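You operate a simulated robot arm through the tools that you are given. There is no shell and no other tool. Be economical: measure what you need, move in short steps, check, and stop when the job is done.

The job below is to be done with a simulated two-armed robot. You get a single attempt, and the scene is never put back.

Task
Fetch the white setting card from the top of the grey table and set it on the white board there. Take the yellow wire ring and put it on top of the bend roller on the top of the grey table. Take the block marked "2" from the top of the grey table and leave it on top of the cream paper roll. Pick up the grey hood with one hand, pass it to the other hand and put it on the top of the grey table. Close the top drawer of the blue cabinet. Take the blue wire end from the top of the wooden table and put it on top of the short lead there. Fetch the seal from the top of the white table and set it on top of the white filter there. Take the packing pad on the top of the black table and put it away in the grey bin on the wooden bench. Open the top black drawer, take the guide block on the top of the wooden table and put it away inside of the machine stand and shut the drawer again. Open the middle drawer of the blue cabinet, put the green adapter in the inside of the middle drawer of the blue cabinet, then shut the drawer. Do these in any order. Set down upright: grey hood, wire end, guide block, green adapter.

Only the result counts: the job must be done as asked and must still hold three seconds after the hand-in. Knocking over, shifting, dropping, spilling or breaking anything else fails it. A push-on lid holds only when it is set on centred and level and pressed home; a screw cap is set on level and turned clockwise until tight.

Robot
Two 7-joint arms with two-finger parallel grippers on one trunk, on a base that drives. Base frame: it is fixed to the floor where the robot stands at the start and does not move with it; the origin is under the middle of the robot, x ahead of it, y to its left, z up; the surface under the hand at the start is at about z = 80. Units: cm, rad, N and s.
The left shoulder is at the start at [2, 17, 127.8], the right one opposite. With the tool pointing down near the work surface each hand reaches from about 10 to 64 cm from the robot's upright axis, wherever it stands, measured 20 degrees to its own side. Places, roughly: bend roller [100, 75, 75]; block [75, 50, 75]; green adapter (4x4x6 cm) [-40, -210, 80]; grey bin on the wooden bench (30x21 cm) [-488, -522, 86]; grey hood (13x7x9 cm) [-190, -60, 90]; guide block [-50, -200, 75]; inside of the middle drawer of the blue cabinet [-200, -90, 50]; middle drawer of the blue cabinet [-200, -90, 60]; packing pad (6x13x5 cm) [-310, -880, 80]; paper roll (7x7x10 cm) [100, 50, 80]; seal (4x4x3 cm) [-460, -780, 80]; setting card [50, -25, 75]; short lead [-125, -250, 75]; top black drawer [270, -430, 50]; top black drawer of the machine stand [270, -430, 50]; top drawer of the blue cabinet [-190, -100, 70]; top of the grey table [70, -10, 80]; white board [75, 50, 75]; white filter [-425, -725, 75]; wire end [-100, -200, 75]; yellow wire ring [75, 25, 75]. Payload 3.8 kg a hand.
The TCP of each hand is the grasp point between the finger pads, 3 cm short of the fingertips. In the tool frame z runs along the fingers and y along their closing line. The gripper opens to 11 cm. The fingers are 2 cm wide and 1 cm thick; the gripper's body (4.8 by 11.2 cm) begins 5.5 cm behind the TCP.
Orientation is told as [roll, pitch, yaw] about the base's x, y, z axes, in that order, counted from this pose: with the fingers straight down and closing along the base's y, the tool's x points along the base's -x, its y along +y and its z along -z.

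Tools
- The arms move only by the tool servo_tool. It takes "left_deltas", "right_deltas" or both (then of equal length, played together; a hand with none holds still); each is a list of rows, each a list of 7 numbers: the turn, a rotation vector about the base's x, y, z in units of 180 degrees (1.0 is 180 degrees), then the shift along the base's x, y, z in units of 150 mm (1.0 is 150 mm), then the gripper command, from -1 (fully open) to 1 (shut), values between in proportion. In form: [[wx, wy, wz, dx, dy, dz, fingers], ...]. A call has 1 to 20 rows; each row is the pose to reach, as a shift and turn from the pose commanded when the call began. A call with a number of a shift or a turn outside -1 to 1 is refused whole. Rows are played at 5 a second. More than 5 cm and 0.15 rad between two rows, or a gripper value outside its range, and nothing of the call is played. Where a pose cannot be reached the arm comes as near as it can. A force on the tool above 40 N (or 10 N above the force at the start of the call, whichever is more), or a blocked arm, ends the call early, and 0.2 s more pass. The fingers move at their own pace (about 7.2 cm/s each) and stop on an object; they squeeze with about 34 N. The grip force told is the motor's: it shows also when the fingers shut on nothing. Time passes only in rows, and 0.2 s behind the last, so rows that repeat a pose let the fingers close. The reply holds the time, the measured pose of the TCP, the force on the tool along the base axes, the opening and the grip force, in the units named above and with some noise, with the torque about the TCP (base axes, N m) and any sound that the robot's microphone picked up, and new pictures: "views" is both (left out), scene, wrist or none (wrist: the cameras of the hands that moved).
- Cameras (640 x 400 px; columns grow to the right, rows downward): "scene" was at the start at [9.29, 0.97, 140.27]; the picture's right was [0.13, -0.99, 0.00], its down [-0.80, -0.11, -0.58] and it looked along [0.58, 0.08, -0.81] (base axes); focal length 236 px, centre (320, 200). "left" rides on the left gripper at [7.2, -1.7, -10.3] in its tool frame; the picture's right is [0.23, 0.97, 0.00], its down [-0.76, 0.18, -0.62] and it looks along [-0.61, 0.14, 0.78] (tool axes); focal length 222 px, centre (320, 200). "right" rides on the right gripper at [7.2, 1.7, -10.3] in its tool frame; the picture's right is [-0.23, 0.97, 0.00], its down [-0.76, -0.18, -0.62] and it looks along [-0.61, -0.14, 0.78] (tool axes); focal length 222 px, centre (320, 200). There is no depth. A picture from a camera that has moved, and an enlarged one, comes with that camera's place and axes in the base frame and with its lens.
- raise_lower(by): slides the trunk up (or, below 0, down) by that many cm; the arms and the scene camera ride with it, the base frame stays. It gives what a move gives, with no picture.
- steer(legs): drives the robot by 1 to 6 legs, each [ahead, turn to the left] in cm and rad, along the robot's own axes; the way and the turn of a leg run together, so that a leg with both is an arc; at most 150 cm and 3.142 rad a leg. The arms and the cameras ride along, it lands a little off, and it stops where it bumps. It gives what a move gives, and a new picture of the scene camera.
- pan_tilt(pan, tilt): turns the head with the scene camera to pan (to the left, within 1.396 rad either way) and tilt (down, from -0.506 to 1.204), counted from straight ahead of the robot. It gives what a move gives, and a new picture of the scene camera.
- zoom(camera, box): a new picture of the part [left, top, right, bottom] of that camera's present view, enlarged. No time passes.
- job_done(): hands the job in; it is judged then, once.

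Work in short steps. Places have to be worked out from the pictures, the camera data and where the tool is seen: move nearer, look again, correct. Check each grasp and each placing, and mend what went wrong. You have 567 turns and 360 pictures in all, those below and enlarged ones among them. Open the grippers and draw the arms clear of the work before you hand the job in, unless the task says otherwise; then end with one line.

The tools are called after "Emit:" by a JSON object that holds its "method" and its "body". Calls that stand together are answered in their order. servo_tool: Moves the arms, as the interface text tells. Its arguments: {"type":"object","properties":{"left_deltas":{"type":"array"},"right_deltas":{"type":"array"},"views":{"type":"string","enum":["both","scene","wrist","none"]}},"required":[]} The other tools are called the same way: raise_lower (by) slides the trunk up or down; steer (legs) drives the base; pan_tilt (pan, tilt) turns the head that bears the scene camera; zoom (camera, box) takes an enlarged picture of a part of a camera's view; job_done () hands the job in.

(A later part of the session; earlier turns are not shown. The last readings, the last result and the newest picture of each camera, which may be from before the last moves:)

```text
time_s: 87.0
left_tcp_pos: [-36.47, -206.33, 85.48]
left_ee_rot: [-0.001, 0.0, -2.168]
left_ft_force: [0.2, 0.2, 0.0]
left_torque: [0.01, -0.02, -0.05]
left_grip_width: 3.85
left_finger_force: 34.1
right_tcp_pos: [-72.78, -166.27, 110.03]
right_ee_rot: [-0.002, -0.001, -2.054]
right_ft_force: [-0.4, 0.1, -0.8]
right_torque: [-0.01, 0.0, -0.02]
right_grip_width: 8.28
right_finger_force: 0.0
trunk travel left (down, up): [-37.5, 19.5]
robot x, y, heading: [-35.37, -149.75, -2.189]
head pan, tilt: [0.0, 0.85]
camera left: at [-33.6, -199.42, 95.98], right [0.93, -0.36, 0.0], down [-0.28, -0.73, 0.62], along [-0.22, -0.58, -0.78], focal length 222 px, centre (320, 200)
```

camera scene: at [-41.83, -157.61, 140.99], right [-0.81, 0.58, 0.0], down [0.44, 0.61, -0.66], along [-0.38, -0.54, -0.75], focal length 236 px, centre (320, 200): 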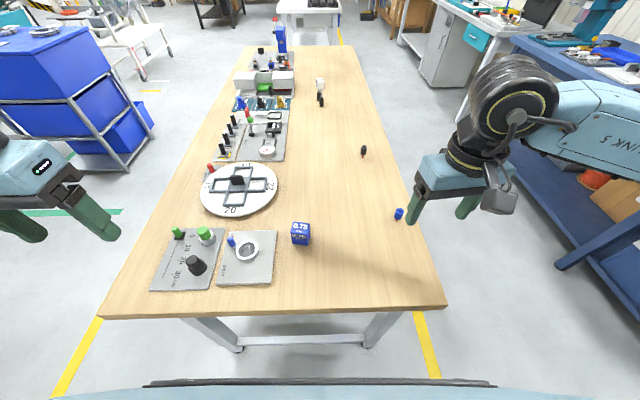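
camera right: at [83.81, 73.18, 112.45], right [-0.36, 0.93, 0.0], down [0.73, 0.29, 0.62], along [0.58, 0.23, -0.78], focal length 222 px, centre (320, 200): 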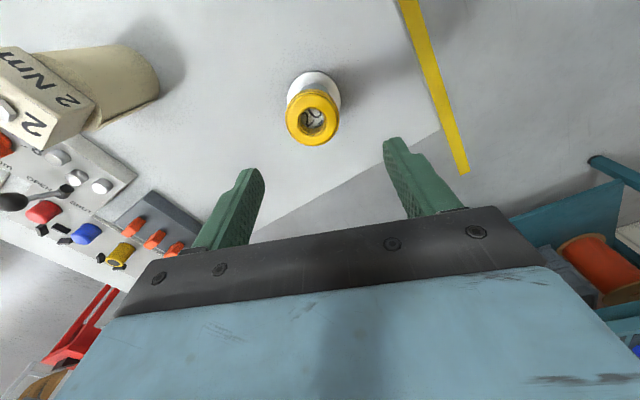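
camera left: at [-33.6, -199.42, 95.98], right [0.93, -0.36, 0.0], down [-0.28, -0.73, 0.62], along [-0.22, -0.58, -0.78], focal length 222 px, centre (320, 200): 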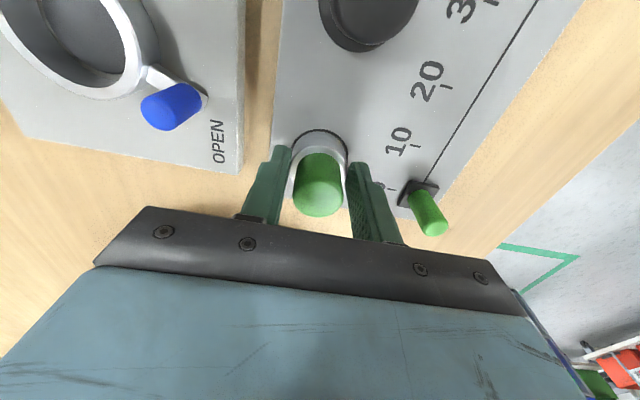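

Adapter held (3.85 cm). Lift it, back off and drive toward the blue cabinet across the aisle.

Emit:
{"method": "servo_tool", "body": {"left_deltas": [[0, 0, 0, 0, 0, 0.1, 1], [0, 0, 0, 0, 0, 0.4, 1], [0, 0, 0, 0, 0, 0.7, 1], [0, 0, 0, 0, 0, 1, 1]], "views": "wrist"}}

Emit:
{"method": "steer", "body": {"legs": [[-45, 0], [0, -1.16], [95, 0]]}}

Emit:
{"method": "pan_tilt", "body": {"pan": 0.0, "tilt": 0.7}}

```text
time_s: 88.0
left_tcp_pos: [-36.61, -206.51, 100.45]
left_ee_rot: [0.0, -0.001, -2.168]
left_ft_force: [0.6, 0.0, -0.6]
left_torque: [-0.02, 0.0, -0.01]
left_grip_width: 3.88
left_finger_force: 34.1
right_tcp_pos: [-73.02, -166.16, 109.88]
right_ee_rot: [0.001, -0.002, -2.055]
right_ft_force: [-0.1, 0.3, 1.4]
right_torque: [-0.02, 0.01, 0.0]
right_grip_width: 8.26
right_finger_force: 0.1
trunk travel left (down, up): [-37.5, 19.5]
robot x, y, heading: [-36.09, -149.76, -2.193]
head pan, tilt: [0.0, 0.85]
camera left: at [-33.88, -199.47, 110.89], right [0.93, -0.36, 0.0], down [-0.28, -0.73, 0.62], along [-0.22, -0.58, -0.78], focal length 222 px, centre (320, 200)
```

left: 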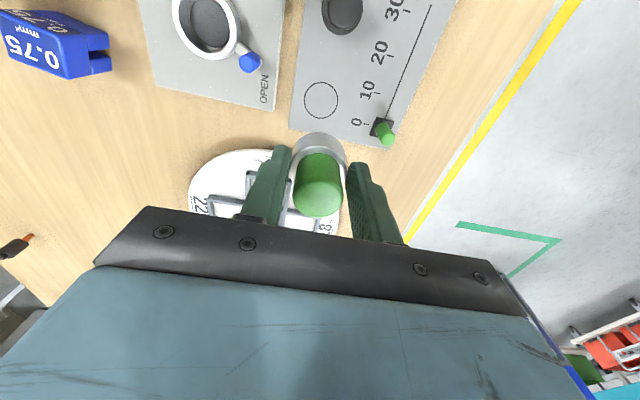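

```text
time_s: 92.7
left_tcp_pos: [-53.35, -151.53, 100.36]
left_ee_rot: [0.002, 0.002, -3.001]
left_ft_force: [0.4, 0.1, -0.4]
left_torque: [-0.02, 0.02, -0.02]
left_grip_width: 3.83
left_finger_force: 34.1
right_tcp_pos: [-47.96, -97.5, 109.85]
right_ee_rot: [0.0, 0.001, -2.886]
right_ft_force: [-0.5, 0.7, 0.2]
right_torque: [-0.01, -0.02, 0.0]
right_grip_width: 8.24
right_finger_force: 0.0
trunk travel left (down, up): [-37.5, 19.5]
robot x, y, heading: [-10.53, -113.64, -3.02]
head pan, tilt: [0.0, 0.85]
stopped in leg 2: the robot was blocked; the commanded pose is now the measured one
camera scene: at [-20.53, -114.86, 140.99], right [-0.12, 0.99, 0.0], down [0.75, 0.09, -0.66], along [-0.65, -0.08, -0.75], focal length 236 px, centre (320, 200)
```

scene: 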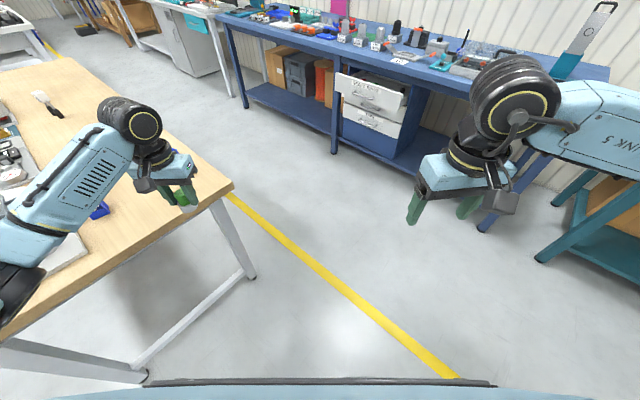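

```text
time_s: 93.4
left_tcp_pos: [-53.2, -151.6, 100.35]
left_ee_rot: [-0.001, -0.001, -3.001]
left_ft_force: [-0.3, 0.4, -1.1]
left_torque: [0.04, -0.01, 0.0]
left_grip_width: 3.84
left_finger_force: 34.1
right_tcp_pos: [-47.78, -97.75, 109.95]
right_ee_rot: [0.0, 0.0, -2.886]
right_ft_force: [-0.5, -0.6, 0.3]
right_torque: [0.05, 0.02, -0.01]
right_grip_width: 8.25
right_finger_force: 0.0
trunk travel left (down, up): [-37.5, 19.5]
robot x, y, heading: [-10.52, -113.77, -3.021]
head pan, tilt: [0.0, 0.7]
camera scene: at [-21.11, -115.02, 142.22], right [-0.12, 0.99, 0.0], down [0.64, 0.08, -0.76], along [-0.76, -0.09, -0.64], focal length 236 px, centre (320, 200)
```

scene: 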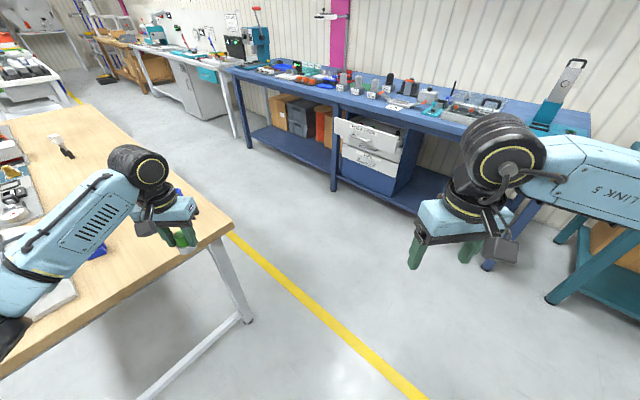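

The turn was blocked (likely grey table end behind); nothing seems disturbed. I drive forward into the aisle and then face the blue cabinet (heading ≈150°).

Emit:
{"method": "steer", "body": {"legs": [[25, 0], [0, -0.13], [80, 0], [0, -0.51]]}}

```text
time_s: 101.1
left_tcp_pos: [-172.13, -121.56, 100.29]
left_ee_rot: [0.002, 0.0, 2.649]
left_ft_force: [0.4, 0.8, -1.4]
left_torque: [-0.03, 0.01, 0.0]
left_grip_width: 3.85
left_finger_force: 34.1
right_tcp_pos: [-135.77, -81.28, 109.93]
right_ee_rot: [0.0, 0.001, 2.765]
right_ft_force: [-0.6, 0.3, 0.6]
right_torque: [0.0, 0.0, 0.02]
right_grip_width: 8.27
right_finger_force: 0.1
trunk travel left (down, up): [-37.5, 19.5]
robot x, y, heading: [-115.44, -116.23, 2.63]
head pan, tilt: [0.0, 0.7]
camera scene: at [-124.5, -111.05, 142.23], right [0.49, 0.87, 0.0], down [0.56, -0.32, -0.76], along [-0.67, 0.37, -0.64], focal length 236 px, centre (320, 200)
```

scene: 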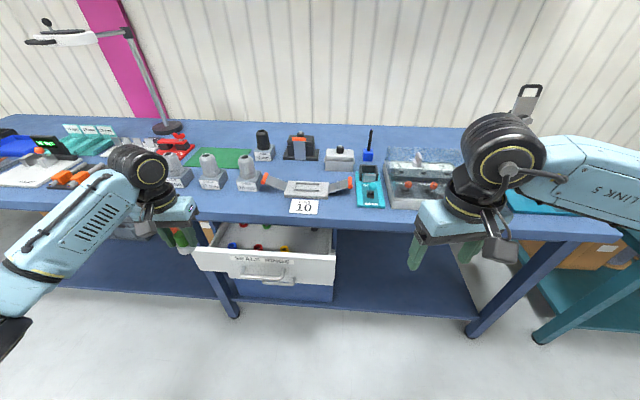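

Zoom in to read the drawers and the objects on the bench.

Emit:
{"method": "zoom", "body": {"camera": "scene", "box": [150, 120, 480, 320]}}

```text
1.94 times, centred on (315, 220) of scene
camera zoom: at [-124.5, -111.05, 142.23], right [0.49, 0.87, 0.0], down [0.56, -0.32, -0.76], along [-0.67, 0.37, -0.64], focal length 459 px, centre (330, 161)
```

zoom: 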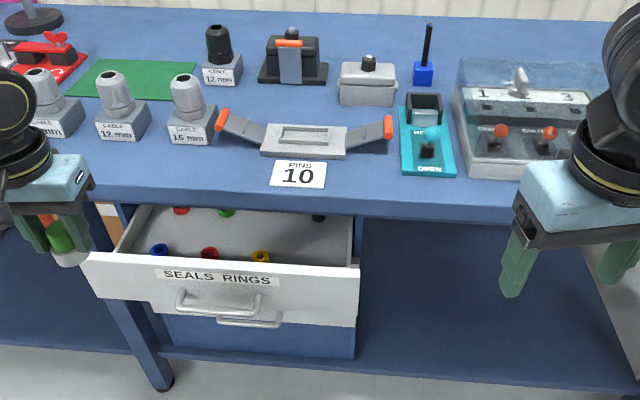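

Drawer "SEALS RINGS" (top) is open; the grey hood (grey box with knob) is on the bench near [-198,-61]. I bring the right hand to a horizontal pointing pose with vertical closing, for pushing the drawer and gripping handles.

Emit:
{"method": "servo_tool", "body": {"right_deltas": [[0, 0, -0.02, -0.2, 0.11, 0, -0.2], [0, 0, -0.043, -0.4, 0.22, 0, -0.2], [0, 0, -0.043, -0.58, 0.326, 0, -0.2]], "views": "none"}}

Emit:
{"method": "servo_tool", "body": {"right_deltas": [[-0.00983, 0.03493, -0.02567, 0, 0, 0, -0.2], [-0.01966, 0.06986, -0.05134, 0, 0, 0, -0.2], [-0.02949, 0.10479, -0.07701, 0, 0, 0, -0.2], [-0.03932, 0.13972, -0.10268, 0, 0, 0, -0.2], [-0.04915, 0.17465, -0.12835, 0, 0, 0, -0.2], [-0.05898, 0.20958, -0.15402, 0, 0, 0, -0.2], [-0.06881, 0.24451, -0.17969, 0, 0, 0, -0.2], [-0.07864, 0.27944, -0.20536, 0, 0, 0, -0.2], [-0.08847, 0.31437, -0.23103, 0, 0, 0, -0.2], [-0.0983, 0.3493, -0.2567, 0, 0, 0, -0.2], [-0.10813, 0.38423, -0.28237, 0, 0, 0, -0.2], [-0.11796, 0.41916, -0.30804, 0, 0, 0, -0.2], [-0.12779, 0.45409, -0.33371, 0, 0, 0, -0.2], [-0.13762, 0.48902, -0.35938, 0, 0, 0, -0.2], [-0.14745, 0.52395, -0.38505, 0, 0, 0, -0.2]]}}

```text
time_s: 101.9
left_tcp_pos: [-172.11, -121.52, 100.35]
left_ee_rot: [0.001, 0.0, 2.651]
left_ft_force: [-0.4, 0.2, -1.0]
left_torque: [0.02, 0.02, 0.01]
left_grip_width: 3.85
left_finger_force: 34.2
right_tcp_pos: [-144.47, -76.48, 110.13]
right_ee_rot: [-0.002, -0.001, 2.629]
right_ft_force: [0.1, -0.2, -0.5]
right_torque: [0.01, 0.0, 0.02]
right_grip_width: 6.62
right_finger_force: 0.0
trunk travel left (down, up): [-37.5, 19.5]
robot x, y, heading: [-115.47, -116.27, 2.633]
head pan, tilt: [0.0, 0.7]
```

```text
time_s: 105.1
left_tcp_pos: [-171.96, -121.47, 100.48]
left_ee_rot: [0.002, 0.0, 2.649]
left_ft_force: [0.7, -0.9, -0.8]
left_torque: [0.0, 0.02, 0.0]
left_grip_width: 3.84
left_finger_force: 34.7
right_tcp_pos: [-144.33, -75.99, 110.16]
right_ee_rot: [1.583, -0.026, 1.063]
right_ft_force: [-0.1, 0.5, -0.4]
right_torque: [0.03, -0.02, 0.0]
right_grip_width: 6.59
right_finger_force: 0.0
trunk travel left (down, up): [-37.5, 19.5]
robot x, y, heading: [-115.15, -116.17, 2.626]
head pan, tilt: [0.0, 0.7]
camera scene: at [-124.5, -111.09, 142.23], right [0.49, 0.87, 0.0], down [0.56, -0.32, -0.77], along [-0.67, 0.37, -0.64], focal length 236 px, centre (320, 200)
camera right: at [-138.79, -87.32, 111.64], right [0.11, 0.17, 0.98], down [0.92, 0.37, -0.16], along [-0.39, 0.91, -0.12], focal length 222 px, centre (320, 200)
```

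scene: 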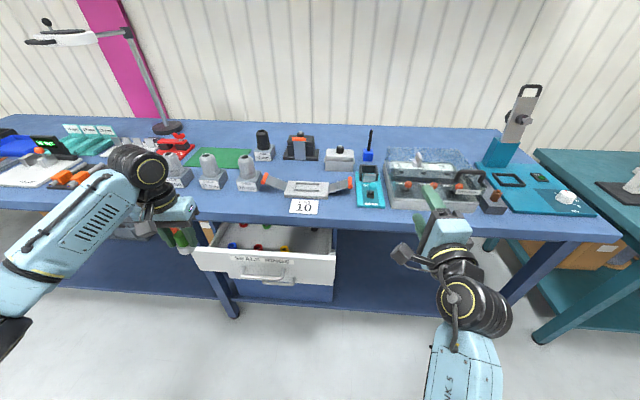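
right: 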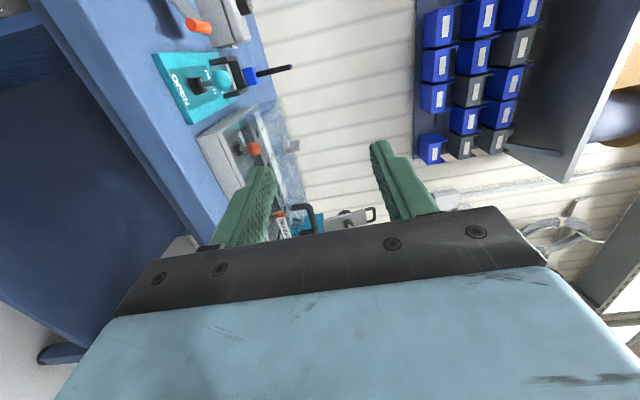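

Pose reached. I raise and pull back the left hand (with adapter), then lower the trunk 34 cm to bring the right hand to drawer height.

Emit:
{"method": "servo_tool", "body": {"left_deltas": [[0, 0, 0, 0.12, -0.06, 0.25, 1], [0, 0, 0, 0.24, -0.13, 0.5, 1], [0, 0, 0, 0.36, -0.2, 0.75, 1], [0, 0, 0, 0.47, -0.26, 1, 1]], "views": "none"}}

Emit:
{"method": "raise_lower", "body": {"by": -34}}

Emit:
{"method": "pan_tilt", "body": {"pan": 0.0, "tilt": 0.7}}

```text
time_s: 106.1
left_tcp_pos: [-164.93, -125.4, 115.45]
left_ee_rot: [0.002, 0.001, 2.647]
left_ft_force: [0.7, -0.4, -1.9]
left_torque: [-0.03, 0.03, -0.02]
left_grip_width: 3.87
left_finger_force: 33.5
right_tcp_pos: [-144.33, -76.17, 110.11]
right_ee_rot: [1.577, -0.028, 1.069]
right_ft_force: [-0.5, 0.9, -0.1]
right_torque: [-0.02, -0.03, 0.02]
right_grip_width: 6.61
right_finger_force: 0.1
trunk travel left (down, up): [-37.5, 19.5]
robot x, y, heading: [-114.93, -116.2, 2.629]
head pan, tilt: [0.0, 0.7]
```

```text
time_s: 109.5
left_tcp_pos: [-164.82, -124.74, 83.8]
left_ee_rot: [0.009, 0.0, 2.65]
left_ft_force: [0.4, 0.6, -0.6]
left_torque: [0.03, 0.01, 0.01]
left_grip_width: 3.85
left_finger_force: 33.8
right_tcp_pos: [-143.78, -75.75, 77.32]
right_ee_rot: [1.561, -0.032, 1.07]
right_ft_force: [-0.1, 0.3, 0.4]
right_torque: [-0.03, -0.03, 0.02]
right_grip_width: 6.6
right_finger_force: 0.0
trunk travel left (down, up): [-3.5, 53.5]
robot x, y, heading: [-114.93, -116.22, 2.629]
head pan, tilt: [0.0, 0.7]
```

```text
time_s: 110.0
left_tcp_pos: [-164.9, -124.84, 83.81]
left_ee_rot: [0.01, 0.001, 2.649]
left_ft_force: [0.6, 0.4, -1.3]
left_torque: [0.02, -0.01, 0.02]
left_grip_width: 3.87
left_finger_force: 34.4
right_tcp_pos: [-143.74, -75.73, 77.37]
right_ee_rot: [1.559, -0.031, 1.071]
right_ft_force: [0.6, -0.3, -0.3]
right_torque: [0.0, -0.01, 0.0]
right_grip_width: 6.6
right_finger_force: 0.0
trunk travel left (down, up): [-3.5, 53.5]
robot x, y, heading: [-115.16, -116.48, 2.633]
head pan, tilt: [0.0, 0.7]
camera scene: at [-124.16, -110.34, 110.41], right [0.49, 0.87, -0.01], down [0.56, -0.32, -0.76], along [-0.67, 0.37, -0.64], focal length 236 px, centre (320, 200)
```

scene: 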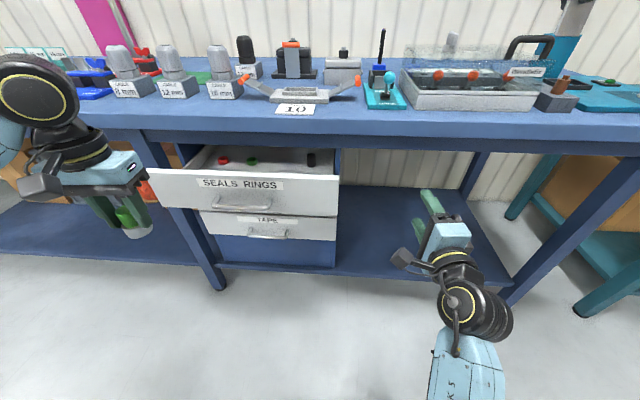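

I estimate: top drawer handle ≈[-178,-106,67], middle handle ≈[-182,-100,49]. They lie too far to the left for the right hand, so I shift the robot ~32 cm to its left.

Emit:
{"method": "steer", "body": {"legs": [[0, 1.57], [32, 0], [0, -1.57]]}}

```text
time_s: 119.9
left_tcp_pos: [-178.62, -154.21, 83.93]
left_ee_rot: [0.017, 0.001, 2.686]
left_ft_force: [-0.3, 0.6, -1.0]
left_torque: [-0.03, 0.0, 0.0]
left_grip_width: 3.86
left_finger_force: 33.8
right_tcp_pos: [-159.42, -104.25, 76.97]
right_ee_rot: [1.562, -0.026, 1.107]
right_ft_force: [0.0, 0.7, 0.4]
right_torque: [0.0, -0.03, -0.01]
right_grip_width: 6.59
right_finger_force: 0.1
trunk travel left (down, up): [-3.5, 53.5]
robot x, y, heading: [-129.64, -144.52, 2.666]
head pan, tilt: [0.0, 0.7]
camera scene: at [-138.48, -138.04, 110.32], right [0.46, 0.89, -0.02], down [0.57, -0.31, -0.76], along [-0.68, 0.34, -0.64], focal length 236 px, centre (320, 200)
```

scene: 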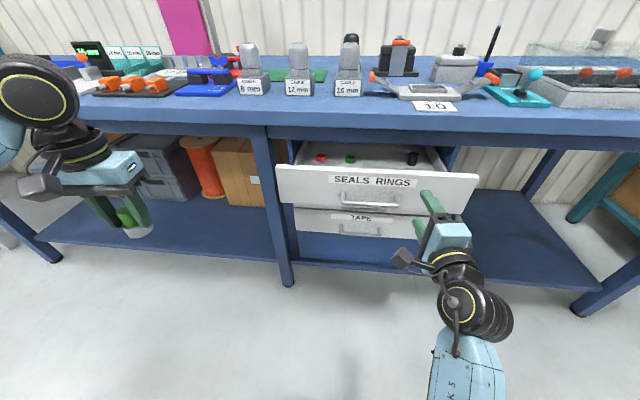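

Readings show a slight body tilt (something touching at this low trunk height). I raise the trunk 8 cm to relieve it.

Emit:
{"method": "raise_lower", "body": {"by": 8}}

```text
time_s: 121.1
left_tcp_pos: [-179.1, -155.03, 89.32]
left_ee_rot: [0.001, 0.001, 2.685]
left_ft_force: [0.2, 0.6, -0.6]
left_torque: [0.04, -0.02, 0.02]
left_grip_width: 3.86
left_finger_force: 33.4
right_tcp_pos: [-159.88, -105.21, 83.18]
right_ee_rot: [1.559, -0.04, 1.107]
right_ft_force: [-0.6, -0.3, 0.1]
right_torque: [-0.01, -0.02, 0.01]
right_grip_width: 6.62
right_finger_force: 0.1
trunk travel left (down, up): [-11.5, 45.5]
robot x, y, heading: [-129.1, -143.91, 2.664]
head pan, tilt: [0.0, 0.7]
```

Tilt gone. Now I close the right fingers and lower the hand to z≈68 in front of the drawer face (right of the handle).

Emit:
{"method": "servo_tool", "body": {"right_deltas": [[0, 0, 0, 0, 0, -0.25, 1], [0, 0, 0, 0, 0, -0.5, 1], [0, 0, 0, 0, 0, -0.75, 1], [0, 0, 0, 0, 0, -1, 1]]}}

```text
time_s: 122.1
left_tcp_pos: [-179.04, -155.11, 89.31]
left_ee_rot: [0.001, 0.003, 2.685]
left_ft_force: [0.6, 1.0, -1.1]
left_torque: [0.0, 0.0, 0.0]
left_grip_width: 3.84
left_finger_force: 34.1
right_tcp_pos: [-160.01, -105.31, 68.33]
right_ee_rot: [1.561, -0.043, 1.106]
right_ft_force: [-0.5, 1.2, 0.1]
right_torque: [0.0, -0.04, -0.01]
right_grip_width: 0.0
right_finger_force: 33.9
trunk travel left (down, up): [-11.5, 45.5]
robot x, y, heading: [-129.84, -144.21, 2.662]
head pan, tilt: [0.0, 0.7]
camera scene: at [-139.13, -139.45, 116.23], right [0.46, 0.89, 0.0], down [0.57, -0.3, -0.76], along [-0.68, 0.35, -0.64], focal length 236 px, centre (320, 200)
camera right: at [-154.08, -116.34, 69.84], right [0.08, 0.17, 0.98], down [0.9, 0.41, -0.14], along [-0.42, 0.9, -0.12], focal length 222 px, centre (320, 200)
```

scene: 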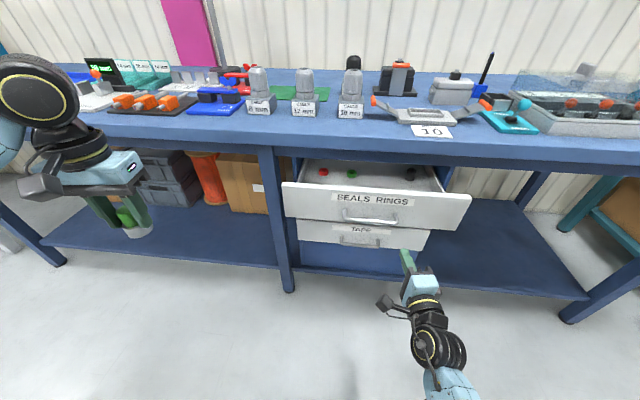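
right: 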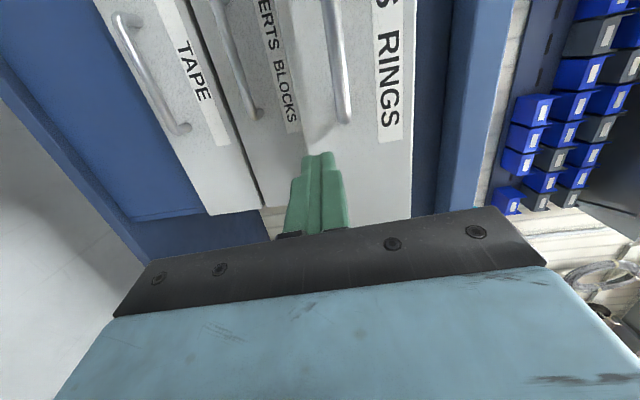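

There are three drawers: top SEALS RINGS, middle INSERTS BLOCKS, bottom TAPE. I shift 6 cm right to clear the top handle and move forward to contact.

Emit:
{"method": "servo_tool", "body": {"right_deltas": [[0, 0, 0, 0.18, 0.35, 0.0, 1], [0, 0, 0, -0.05, 0.47, 0, 1], [0, 0, 0, -0.28, 0.58, 0, 1], [0, 0, 0, -0.5, 0.7, 0, 1], [0, 0, 0, -0.65, 0.79, 0, 1]]}}

```text
refused: row 1 steps farther than a row can; nothing moved
```

Emit:
{"method": "servo_tool", "body": {"right_deltas": [[0, 0, 0, 0.13, 0.26, 0.0, 1], [0, 0, 0, 0.03, 0.43, 0, 1], [0, 0, 0, -0.2, 0.55, 0, 1], [0, 0, 0, -0.42, 0.67, 0, 1], [0, 0, 0, -0.65, 0.79, 0, 1]]}}

```text
time_s: 123.3
left_tcp_pos: [-179.22, -155.1, 89.27]
left_ee_rot: [0.0, 0.002, 2.686]
left_ft_force: [0.8, -0.4, 0.0]
left_torque: [-0.01, 0.0, 0.0]
left_grip_width: 3.83
left_finger_force: 33.6
right_tcp_pos: [-169.43, -93.45, 68.05]
right_ee_rot: [1.56, -0.04, 1.108]
right_ft_force: [0.3, 0.3, 0.2]
right_torque: [0.0, 0.0, -0.01]
right_grip_width: 0.02
right_finger_force: 33.6
trunk travel left (down, up): [-11.5, 45.5]
robot x, y, heading: [-129.79, -144.08, 2.663]
head pan, tilt: [0.0, 0.7]
camera scene: at [-139.17, -139.46, 116.22], right [0.46, 0.89, 0.0], down [0.57, -0.3, -0.76], along [-0.68, 0.35, -0.64], focal length 236 px, centre (320, 200)
camera right: at [-163.58, -104.58, 69.68], right [0.07, 0.17, 0.98], down [0.9, 0.41, -0.14], along [-0.42, 0.9, -0.12], focal length 222 px, centre (320, 200)
```

scene: 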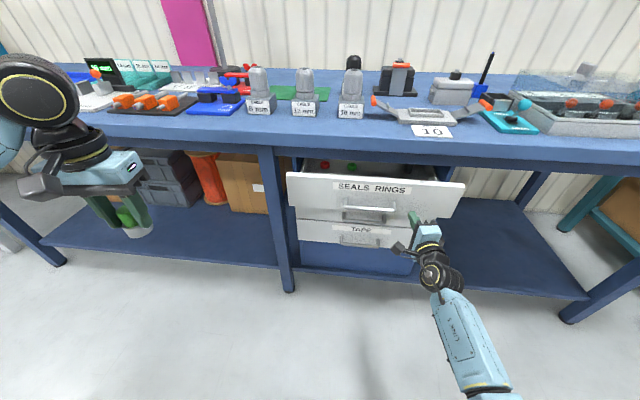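
right: 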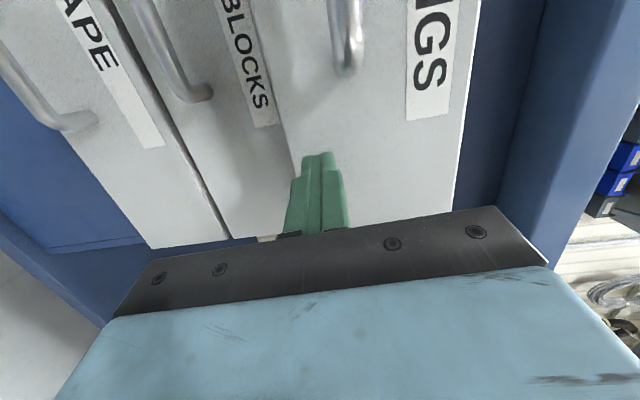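

The drawer is sliding in. Continue pushing forward until it stops.

Emit:
{"method": "servo_tool", "body": {"right_deltas": [[0, 0, 0, -0.12, 0.06, 0.02, 1], [0, 0, 0, -0.24, 0.12, 0.04, 1], [0, 0, 0, -0.36, 0.18, 0.05, 1], [0, 0, 0, -0.48, 0.25, 0.05, 1], [0, 0, 0, -0.6, 0.31, 0.05, 1]]}}

```text
time_s: 124.3
left_tcp_pos: [-179.17, -155.12, 89.33]
left_ee_rot: [0.002, -0.002, 2.684]
left_ft_force: [-0.8, 0.0, -0.5]
left_torque: [-0.03, 0.0, -0.01]
left_grip_width: 3.85
left_finger_force: 34.4
right_tcp_pos: [-177.05, -89.75, 69.03]
right_ee_rot: [1.568, -0.041, 1.105]
right_ft_force: [8.4, -4.8, 3.8]
right_torque: [0.11, 0.08, -0.07]
right_grip_width: 0.03
right_finger_force: 34.4
trunk travel left (down, up): [-11.5, 45.5]
robot x, y, heading: [-129.44, -144.34, 2.662]
head pan, tilt: [0.0, 0.7]
stopped in row 5 (right hand): the force on the tool passed its limit at 70 N (the readings are from after the stop); the commanded pose is now the measured one
camera scene: at [-139.04, -139.52, 116.24], right [0.46, 0.89, 0.0], down [0.57, -0.3, -0.77], along [-0.68, 0.35, -0.64], focal length 236 px, centre (320, 200)
camera right: at [-171.15, -100.77, 70.63], right [0.08, 0.17, 0.98], down [0.9, 0.41, -0.14], along [-0.42, 0.9, -0.12], focal length 222 px, centre (320, 200)
```

scene: 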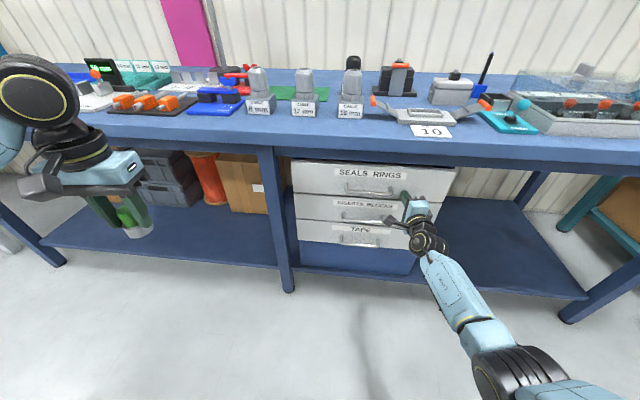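
right: 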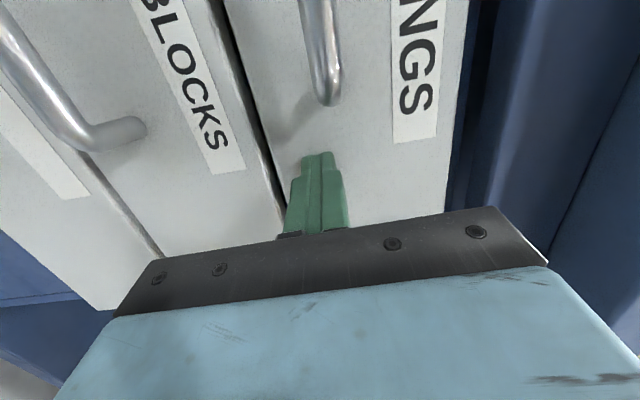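

The top drawer is closed. I back off, then locate the middle handle.

Emit:
{"method": "servo_tool", "body": {"right_deltas": [[0, 0, 0, 0.25, -0.13, 0, 1], [0, 0, 0, 0.5, -0.26, -0.1, 0], [0, 0, 0, 0.75, -0.39, -0.4, -0.3]]}}

Emit:
{"method": "zoom", "body": {"camera": "scene", "box": [270, 140, 480, 270]}}

```text
refused: row 3 steps farther than a row can; nothing moved
```

```text
3.05 times, centred on (375, 205) of scene
camera zoom: at [-139.04, -139.52, 116.24], right [0.46, 0.89, 0.0], down [0.57, -0.3, -0.77], along [-0.68, 0.35, -0.64], focal length 721 px, centre (152, 185)
```

zoom: 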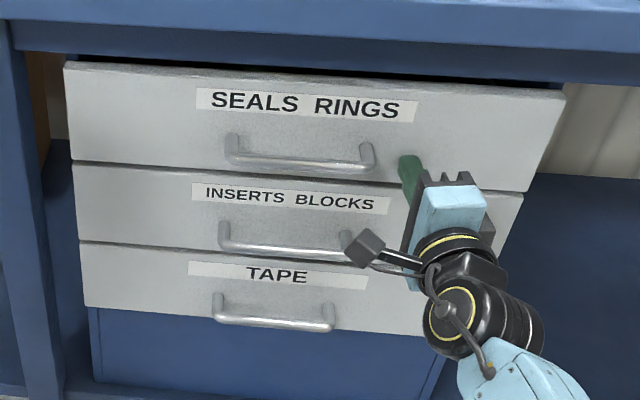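

Middle handle centre ≈[-182.2,-100.9,60]. Back off, then move left and down opposite it with fingers open.

Emit:
{"method": "servo_tool", "body": {"right_deltas": [[0, 0, 0, 0.26, -0.135, 0, 1], [0, 0, 0, 0.52, -0.27, 0, 0.5], [0, 0, 0, 0.787, -0.407, 0, 0], [0, 0, 0, 0.66, -0.65, -0.15, 0], [0, 0, 0, 0.56, -0.85, -0.35, 0], [0, 0, 0, 0.49, -0.99, -0.58, 0]]}}

```text
time_s: 125.8
left_tcp_pos: [-179.2, -155.09, 89.3]
left_ee_rot: [0.001, 0.001, 2.685]
left_ft_force: [-0.5, 0.4, -0.8]
left_torque: [0.02, 0.0, 0.0]
left_grip_width: 3.83
left_finger_force: 34.0
right_tcp_pos: [-169.85, -104.41, 60.3]
right_ee_rot: [1.566, -0.04, 1.105]
right_ft_force: [0.5, -0.1, 0.7]
right_torque: [-0.01, 0.04, 0.02]
right_grip_width: 5.49
right_finger_force: 0.0
trunk travel left (down, up): [-11.5, 45.5]
robot x, y, heading: [-129.65, -144.1, 2.661]
head pan, tilt: [0.0, 0.7]
camera scene: at [-139.13, -139.45, 116.23], right [0.46, 0.89, 0.0], down [0.57, -0.3, -0.76], along [-0.68, 0.35, -0.64], focal length 236 px, centre (320, 200)
camera right: at [-163.99, -115.56, 61.75], right [0.08, 0.17, 0.98], down [0.9, 0.41, -0.14], along [-0.42, 0.9, -0.12], focal length 222 px, centre (320, 200)
```

scene: 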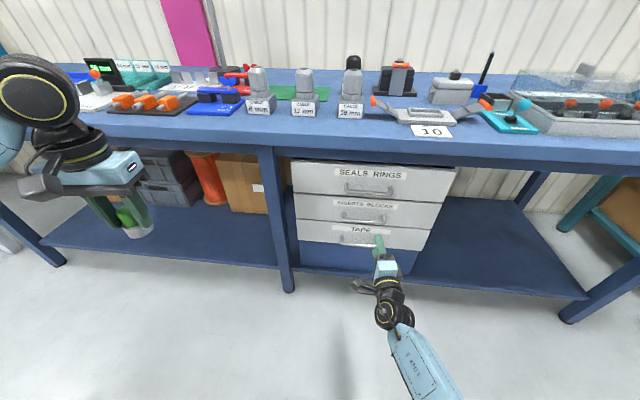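
right: 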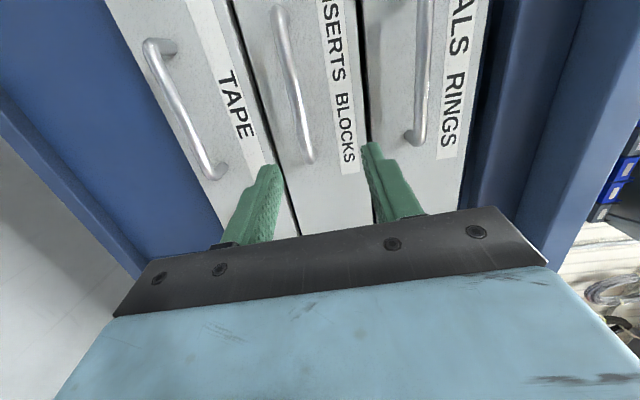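

Handle bar is at z≈58.5, between the fingers. I advance to the handle and grip.

Emit:
{"method": "servo_tool", "body": {"right_deltas": [[0, 0, 0, -0.2, 0.05, -0.12, 0], [0, 0, 0, -0.4, 0.12, -0.12, 0], [0, 0, 0, -0.6, 0.19, -0.12, 0], [0, 0, 0, -0.76, 0.24, -0.12, 0], [0, 0, 0, -0.76, 0.24, -0.12, 1], [0, 0, 0, -0.76, 0.24, -0.12, 1], [0, 0, 0, -0.76, 0.24, -0.12, 1]], "views": "wrist"}}

```text
time_s: 127.3
left_tcp_pos: [-179.23, -155.11, 89.35]
left_ee_rot: [0.001, 0.001, 2.688]
left_ft_force: [0.4, 0.4, -1.4]
left_torque: [0.0, -0.01, -0.04]
left_grip_width: 3.85
left_finger_force: 34.4
right_tcp_pos: [-180.53, -101.04, 58.07]
right_ee_rot: [1.532, -0.036, 1.109]
right_ft_force: [-1.3, -0.2, -8.6]
right_torque: [-1.01, 0.22, 0.32]
right_grip_width: 1.41
right_finger_force: 45.5
right hand out of reach, approached as far as the arm can: row 4, 5, 6, 7
trunk travel left (down, up): [-11.5, 45.5]
robot x, y, heading: [-129.78, -143.88, 2.665]
head pan, tilt: [0.0, 0.7]
stopped in row 7 (right hand): the force on the tool passed its limit at 42 N (the readings are from after the stop); the commanded pose is now the measured one
camera right: at [-174.52, -112.15, 59.93], right [0.05, 0.19, 0.98], down [0.9, 0.41, -0.13], along [-0.42, 0.89, -0.15], focal length 222 px, centre (320, 200)
```

right: 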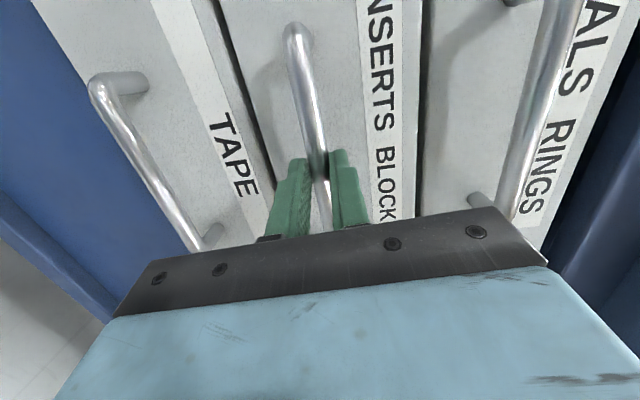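

Handle gripped. Pull the drawer out straight by 15 cm.

Emit:
{"method": "servo_tool", "body": {"right_deltas": [[0, 0, 0, 0.11, -0.058, 0, 1], [0, 0, 0, 0.22, -0.115, 0, 1], [0, 0, 0, 0.33, -0.172, 0, 1], [0, 0, 0, 0.44, -0.23, 0, 1], [0, 0, 0, 0.55, -0.287, 0, 1], [0, 0, 0, 0.66, -0.345, 0, 1], [0, 0, 0, 0.77, -0.4, 0, 1], [0, 0, 0, 0.88, -0.46, 0, 1], [0, 0, 0, 0.98, -0.51, 0, 1]]}}

```text
time_s: 128.4
left_tcp_pos: [-179.23, -155.09, 89.33]
left_ee_rot: [0.002, 0.002, 2.686]
left_ft_force: [-0.1, 0.4, -0.8]
left_torque: [0.01, 0.0, 0.04]
left_grip_width: 3.82
left_finger_force: 33.6
right_tcp_pos: [-173.09, -105.94, 57.95]
right_ee_rot: [1.527, -0.03, 1.13]
right_ft_force: [0.4, -2.1, -2.8]
right_torque: [-1.01, 0.56, 0.17]
right_grip_width: 1.42
right_finger_force: 44.4
trunk travel left (down, up): [-11.5, 45.5]
robot x, y, heading: [-129.49, -144.41, 2.666]
head pan, tilt: [0.0, 0.7]
stopped in row 5 (right hand): the force on the tool passed its limit at 40 N (the readings are from after the stop); the commanded pose is now the measured one
camera scene: at [-139.14, -139.48, 116.25], right [0.46, 0.89, 0.0], down [0.57, -0.29, -0.77], along [-0.68, 0.35, -0.64], focal length 236 px, centre (320, 200)
camera right: at [-166.83, -116.95, 60.03], right [0.05, 0.2, 0.98], down [0.9, 0.42, -0.13], along [-0.44, 0.88, -0.16], focal length 222 px, centre (320, 200)
```

scene: 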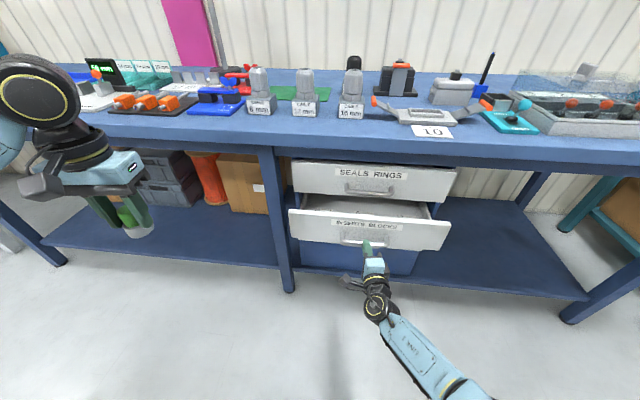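
right: 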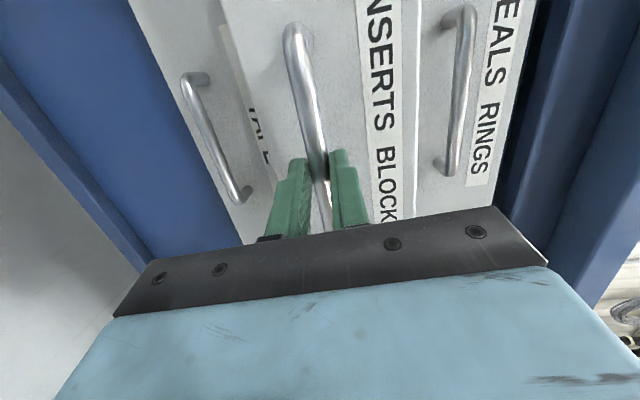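

Opened ~9 cm; the drawer's true direction is (0.83,−0.555). I continue pulling along that direction.

Emit:
{"method": "servo_tool", "body": {"right_deltas": [[0, 0, 0, 0.1, -0.067, 0, 1], [0, 0, 0, 0.2, -0.134, 0, 1], [0, 0, 0, 0.3, -0.2, 0, 1], [0, 0, 0, 0.4, -0.267, 0, 1], [0, 0, 0, 0.5, -0.334, 0, 1], [0, 0, 0, 0.6, -0.4, 0, 1]]}}

```text
time_s: 129.8
left_tcp_pos: [-179.16, -155.08, 89.24]
left_ee_rot: [0.001, 0.002, 2.687]
left_ft_force: [0.7, 0.6, -1.5]
left_torque: [0.0, 0.0, 0.0]
left_grip_width: 3.86
left_finger_force: 34.3
right_tcp_pos: [-163.94, -112.2, 58.01]
right_ee_rot: [1.529, -0.033, 1.133]
right_ft_force: [-8.2, -16.0, -8.0]
right_torque: [-0.92, 0.34, -0.3]
right_grip_width: 1.44
right_finger_force: 45.3
trunk travel left (down, up): [-11.5, 45.5]
robot x, y, heading: [-129.58, -144.67, 2.664]
head pan, tilt: [0.0, 0.7]
camera scene: at [-139.25, -139.58, 116.22], right [0.46, 0.89, 0.0], down [0.57, -0.29, -0.76], along [-0.68, 0.35, -0.64], focal length 236 px, centre (320, 200)
camera right: at [-157.76, -123.0, 59.99], right [0.04, 0.19, 0.98], down [0.9, 0.43, -0.13], along [-0.44, 0.88, -0.15], focal length 222 px, centre (320, 200)
```

scene: 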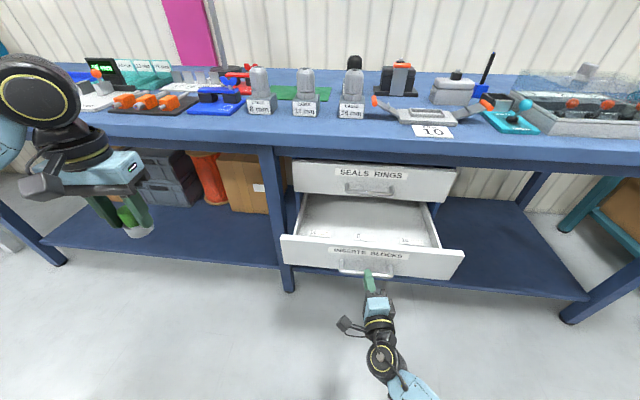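
right: 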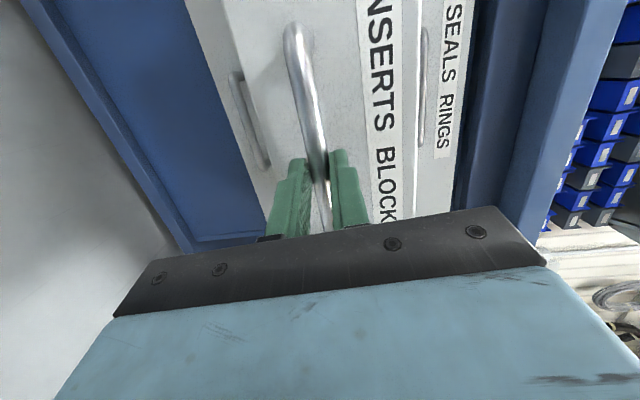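

Drawer open ~20 cm and empty. Keeping the handle held, I bring the left hand with the adapter over the left half of the drawer ([-180,-117]).

Emit:
{"method": "servo_tool", "body": {"left_deltas": [[0, 0, 0, -0.01, 0.32, 0, 1], [0, 0, 0, -0.02, 0.64, 0, 1], [0, 0, 0, -0.03, 0.96, 0, 1]], "views": "none"}}

Emit:
{"method": "servo_tool", "body": {"left_deltas": [[0, 0, 0, -0.01, 0.32, 0, 1], [0, 0, 0, -0.02, 0.64, 0, 1], [0, 0, 0, -0.02, 0.95, 0, 1]], "views": "none"}}

Emit:
{"method": "servo_tool", "body": {"left_deltas": [[0, 0, 0, 0, 0.32, 0, 1], [0, 0, 0, 0, 0.63, -0.05, 1], [0, 0, 0, 0, 0.63, -0.3, 1], [0, 0, 0, 0, 0.63, -0.6, 1], [0, 0, 0, 0, 0.63, -0.85, 1]]}}

```text
time_s: 130.7
left_tcp_pos: [-179.86, -140.86, 89.23]
left_ee_rot: [0.002, 0.002, 2.686]
left_ft_force: [-0.4, -0.1, -0.5]
left_torque: [-0.01, 0.03, 0.01]
left_grip_width: 3.87
left_finger_force: 34.4
right_tcp_pos: [-163.99, -112.0, 58.08]
right_ee_rot: [1.529, -0.032, 1.133]
right_ft_force: [-11.6, -14.5, -9.2]
right_torque: [-1.08, 0.5, 0.9]
right_grip_width: 1.39
right_finger_force: 44.8
trunk travel left (down, up): [-11.5, 45.5]
robot x, y, heading: [-129.61, -144.37, 2.668]
head pan, tilt: [0.0, 0.7]
```

```text
time_s: 131.4
left_tcp_pos: [-179.99, -126.21, 89.21]
left_ee_rot: [0.001, 0.002, 2.685]
left_ft_force: [-0.7, -0.3, 0.5]
left_torque: [0.0, -0.06, -0.02]
left_grip_width: 3.86
left_finger_force: 34.2
right_tcp_pos: [-163.96, -112.07, 58.0]
right_ee_rot: [1.529, -0.032, 1.133]
right_ft_force: [-10.3, -14.4, -7.7]
right_torque: [-1.06, 0.54, 1.3]
right_grip_width: 1.39
right_finger_force: 44.5
trunk travel left (down, up): [-11.5, 45.5]
robot x, y, heading: [-129.55, -144.08, 2.67]
head pan, tilt: [0.0, 0.7]
```

```text
time_s: 132.7
left_tcp_pos: [-179.86, -116.89, 76.52]
left_ee_rot: [0.001, 0.002, 2.684]
left_ft_force: [0.3, -0.3, -0.9]
left_torque: [0.02, 0.01, 0.0]
left_grip_width: 3.85
left_finger_force: 34.2
right_tcp_pos: [-163.92, -112.05, 58.08]
right_ee_rot: [1.529, -0.035, 1.135]
right_ft_force: [-10.9, -15.0, -7.5]
right_torque: [-0.84, 0.41, 0.59]
right_grip_width: 1.44
right_finger_force: 44.8
trunk travel left (down, up): [-11.5, 45.5]
robot x, y, heading: [-129.66, -144.44, 2.667]
head pan, tilt: [0.0, 0.7]
camera scene: at [-139.27, -139.56, 116.22], right [0.46, 0.89, 0.0], down [0.57, -0.29, -0.76], along [-0.68, 0.35, -0.64], focal length 236 px, centre (320, 200)
camera left: at [-172.55, -118.45, 86.99], right [-0.23, -0.97, 0.0], down [-0.76, 0.18, 0.62], along [-0.61, 0.14, -0.78], focal length 222 px, centre (320, 200)
```

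scene: 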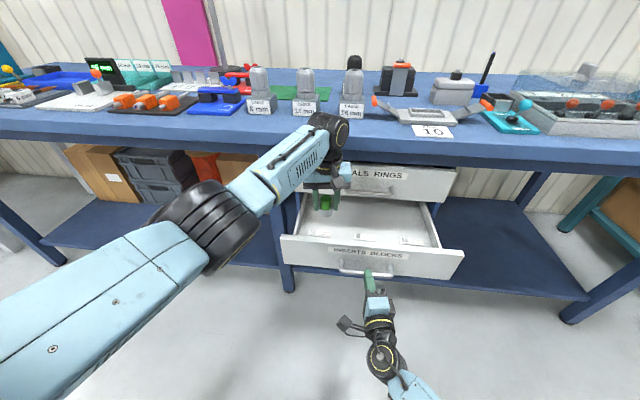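
left: 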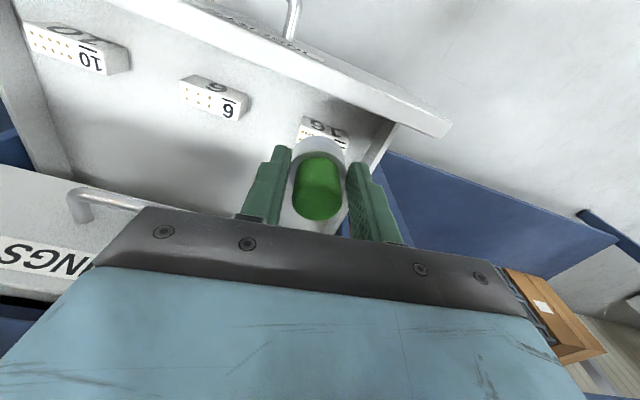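

The drawer holds small insert blocks in a row ~8 cm behind the front. I'll set the adapter in the free strip just behind the front wall; lower part-way and check.

Emit:
{"method": "servo_tool", "body": {"left_deltas": [[0, 0, 0, -0.03, 0.02, -0.25, 1], [0, 0, 0, -0.03, 0.02, -0.5, 1], [0, 0, 0, -0.03, 0.02, -0.8, 1]]}}

```text
time_s: 133.4
left_tcp_pos: [-179.25, -117.88, 65.33]
left_ee_rot: [0.002, -0.007, 2.684]
left_ft_force: [4.5, -5.6, 23.9]
left_torque: [-0.76, 0.08, 0.19]
left_grip_width: 3.85
left_finger_force: 33.9
left hand out of reach, approached as far as the arm can: row 2, 3
right_tcp_pos: [-163.9, -112.0, 58.01]
right_ee_rot: [1.525, -0.034, 1.134]
right_ft_force: [-19.9, -13.9, -14.2]
right_torque: [-0.93, 0.22, 0.1]
right_grip_width: 1.44
right_finger_force: 44.6
trunk travel left (down, up): [-11.5, 45.5]
robot x, y, heading: [-129.75, -144.04, 2.67]
head pan, tilt: [0.0, 0.7]
camera scene: at [-139.14, -139.64, 116.26], right [0.46, 0.89, 0.0], down [0.57, -0.29, -0.77], along [-0.68, 0.35, -0.64], focal length 236 px, centre (320, 200)
camera left: at [-171.86, -119.59, 75.71], right [-0.23, -0.97, 0.0], down [-0.76, 0.18, 0.63], along [-0.61, 0.14, -0.78], focal length 222 px, centre (320, 200)
```

scene: 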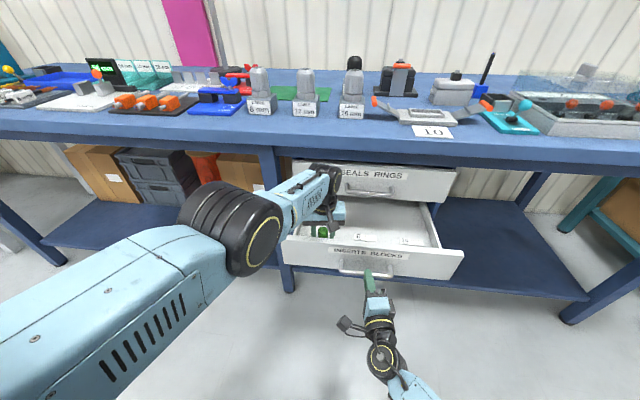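
left: 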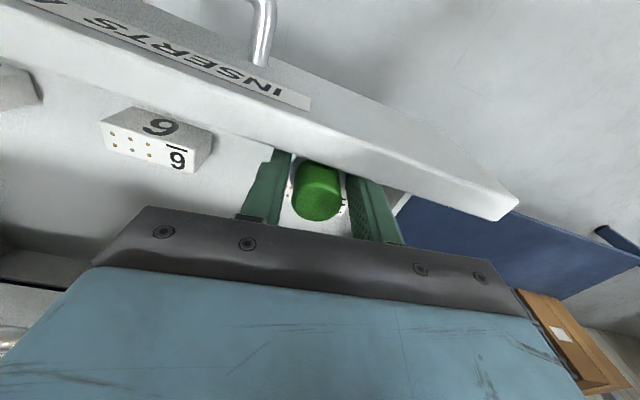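

The foot contacts insert block "16" beneath. I lift the left hand, release the handle and back the right hand off, so that I can reposition the robot closer.

Emit:
{"method": "servo_tool", "body": {"left_deltas": [[0, 0, 0, 0, 0, 0.25, 1], [0, 0, 0, 0, 0, 0.5, 1], [0, 0, 0, 0, 0, 0.75, 1], [0, 0, 0, 0, 0, 0.95, 1], [0, 0, 0, 0, 0, 0.95, 1], [0, 0, 0, 0, 0, 0.95, 1]], "right_deltas": [[0, 0, 0, 0, 0, 0, 0.5], [0, 0, 0, 0, 0, 0, 0.2], [0, 0, 0, 0.1, -0.067, 0, 0.2], [0, 0, 0, 0.3, -0.2, 0, 0.2], [0, 0, 0, 0.5, -0.33, 0, 0.2], [0, 0, 0, 0.7, -0.47, 0, 0.2]]}}

```text
time_s: 134.8
left_tcp_pos: [-180.25, -116.35, 79.58]
left_ee_rot: [-0.002, -0.007, 2.685]
left_ft_force: [0.1, -0.7, -0.1]
left_torque: [-0.03, 0.02, -0.01]
left_grip_width: 3.83
left_finger_force: 34.3
left hand out of reach, approached as far as the arm can: row 1, 2, 3, 4, 5
right_tcp_pos: [-153.53, -118.94, 58.01]
right_ee_rot: [1.531, -0.034, 1.129]
right_ft_force: [0.6, -0.6, -0.3]
right_torque: [0.01, 0.03, -0.04]
right_grip_width: 4.38
right_finger_force: 0.1
trunk travel left (down, up): [-11.5, 45.5]
robot x, y, heading: [-129.77, -144.15, 2.668]
head pan, tilt: [0.0, 0.7]
camera scene: at [-139.2, -139.53, 116.23], right [0.46, 0.89, 0.0], down [0.57, -0.29, -0.76], along [-0.68, 0.35, -0.64], focal length 236 px, centre (320, 200)
camera right: at [-147.39, -129.97, 59.89], right [0.05, 0.19, 0.98], down [0.9, 0.42, -0.13], along [-0.44, 0.89, -0.15], focal length 222 px, centre (320, 200)
camera left: at [-172.84, -118.06, 89.96], right [-0.22, -0.97, 0.0], down [-0.76, 0.17, 0.63], along [-0.61, 0.14, -0.78], focal length 222 px, centre (320, 200)
```

scene: 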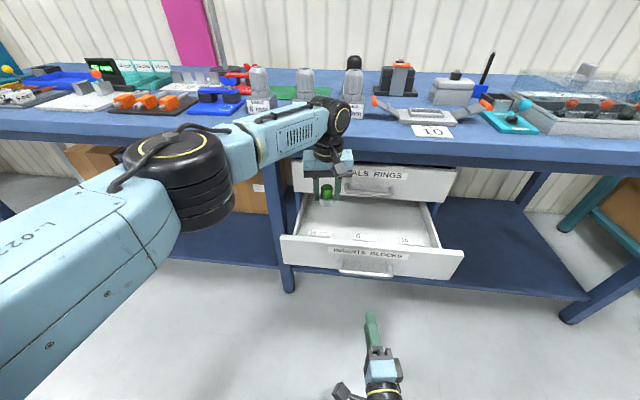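
right: 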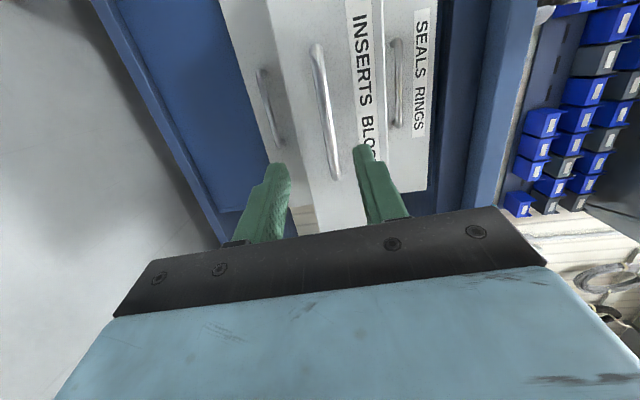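
left: 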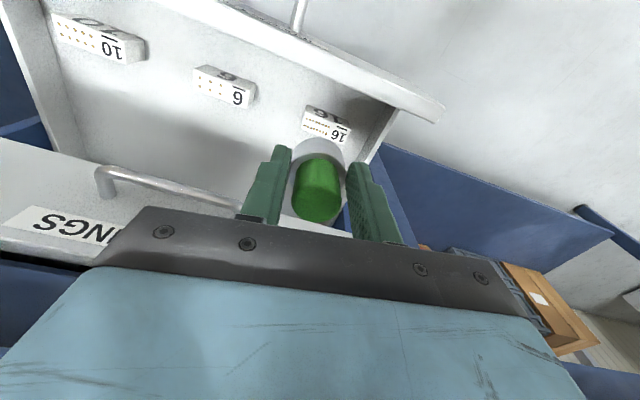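

Block "16" is still standing. I retract the left hand and turn the robot right 0.5 rad so the free gap between blocks 6 and 16 (≈[-178.7,-111.6]) lies in the left hand's comfortable zone.

Emit:
{"method": "servo_tool", "body": {"left_deltas": [[0, 0, 0, 0.2, -0.1, 0.1, 1], [0, 0, 0, 0.45, -0.23, 0.2, 1], [0, 0, 0, 0.71, -0.36, 0.4, 1]], "views": "none"}}

Emit:
{"method": "steer", "body": {"legs": [[0, -0.5], [5, 0]]}}

```text
refused: row 3 steps farther than a row can; nothing moved
```

```text
time_s: 137.2
left_tcp_pos: [-163.28, -91.29, 79.53]
left_ee_rot: [-0.003, -0.007, 2.184]
left_ft_force: [-0.8, -0.1, -0.8]
left_torque: [0.0, 0.01, -0.01]
left_grip_width: 3.87
left_finger_force: 33.8
right_tcp_pos: [-141.15, -106.55, 57.95]
right_ee_rot: [1.53, -0.034, 0.628]
right_ft_force: [-0.6, 0.2, 0.2]
right_torque: [0.02, -0.01, -0.01]
right_grip_width: 4.41
right_finger_force: 0.1
trunk travel left (down, up): [-11.5, 45.5]
robot x, y, heading: [-132.55, -140.18, 2.162]
head pan, tilt: [0.0, 0.7]
camera scene: at [-138.46, -131.44, 116.22], right [0.83, 0.56, 0.0], down [0.36, -0.53, -0.76], along [-0.43, 0.63, -0.64], focal length 236 px, centre (320, 200)
```

scene: 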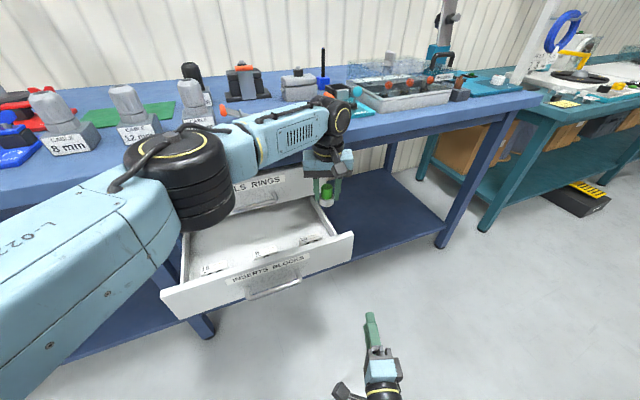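

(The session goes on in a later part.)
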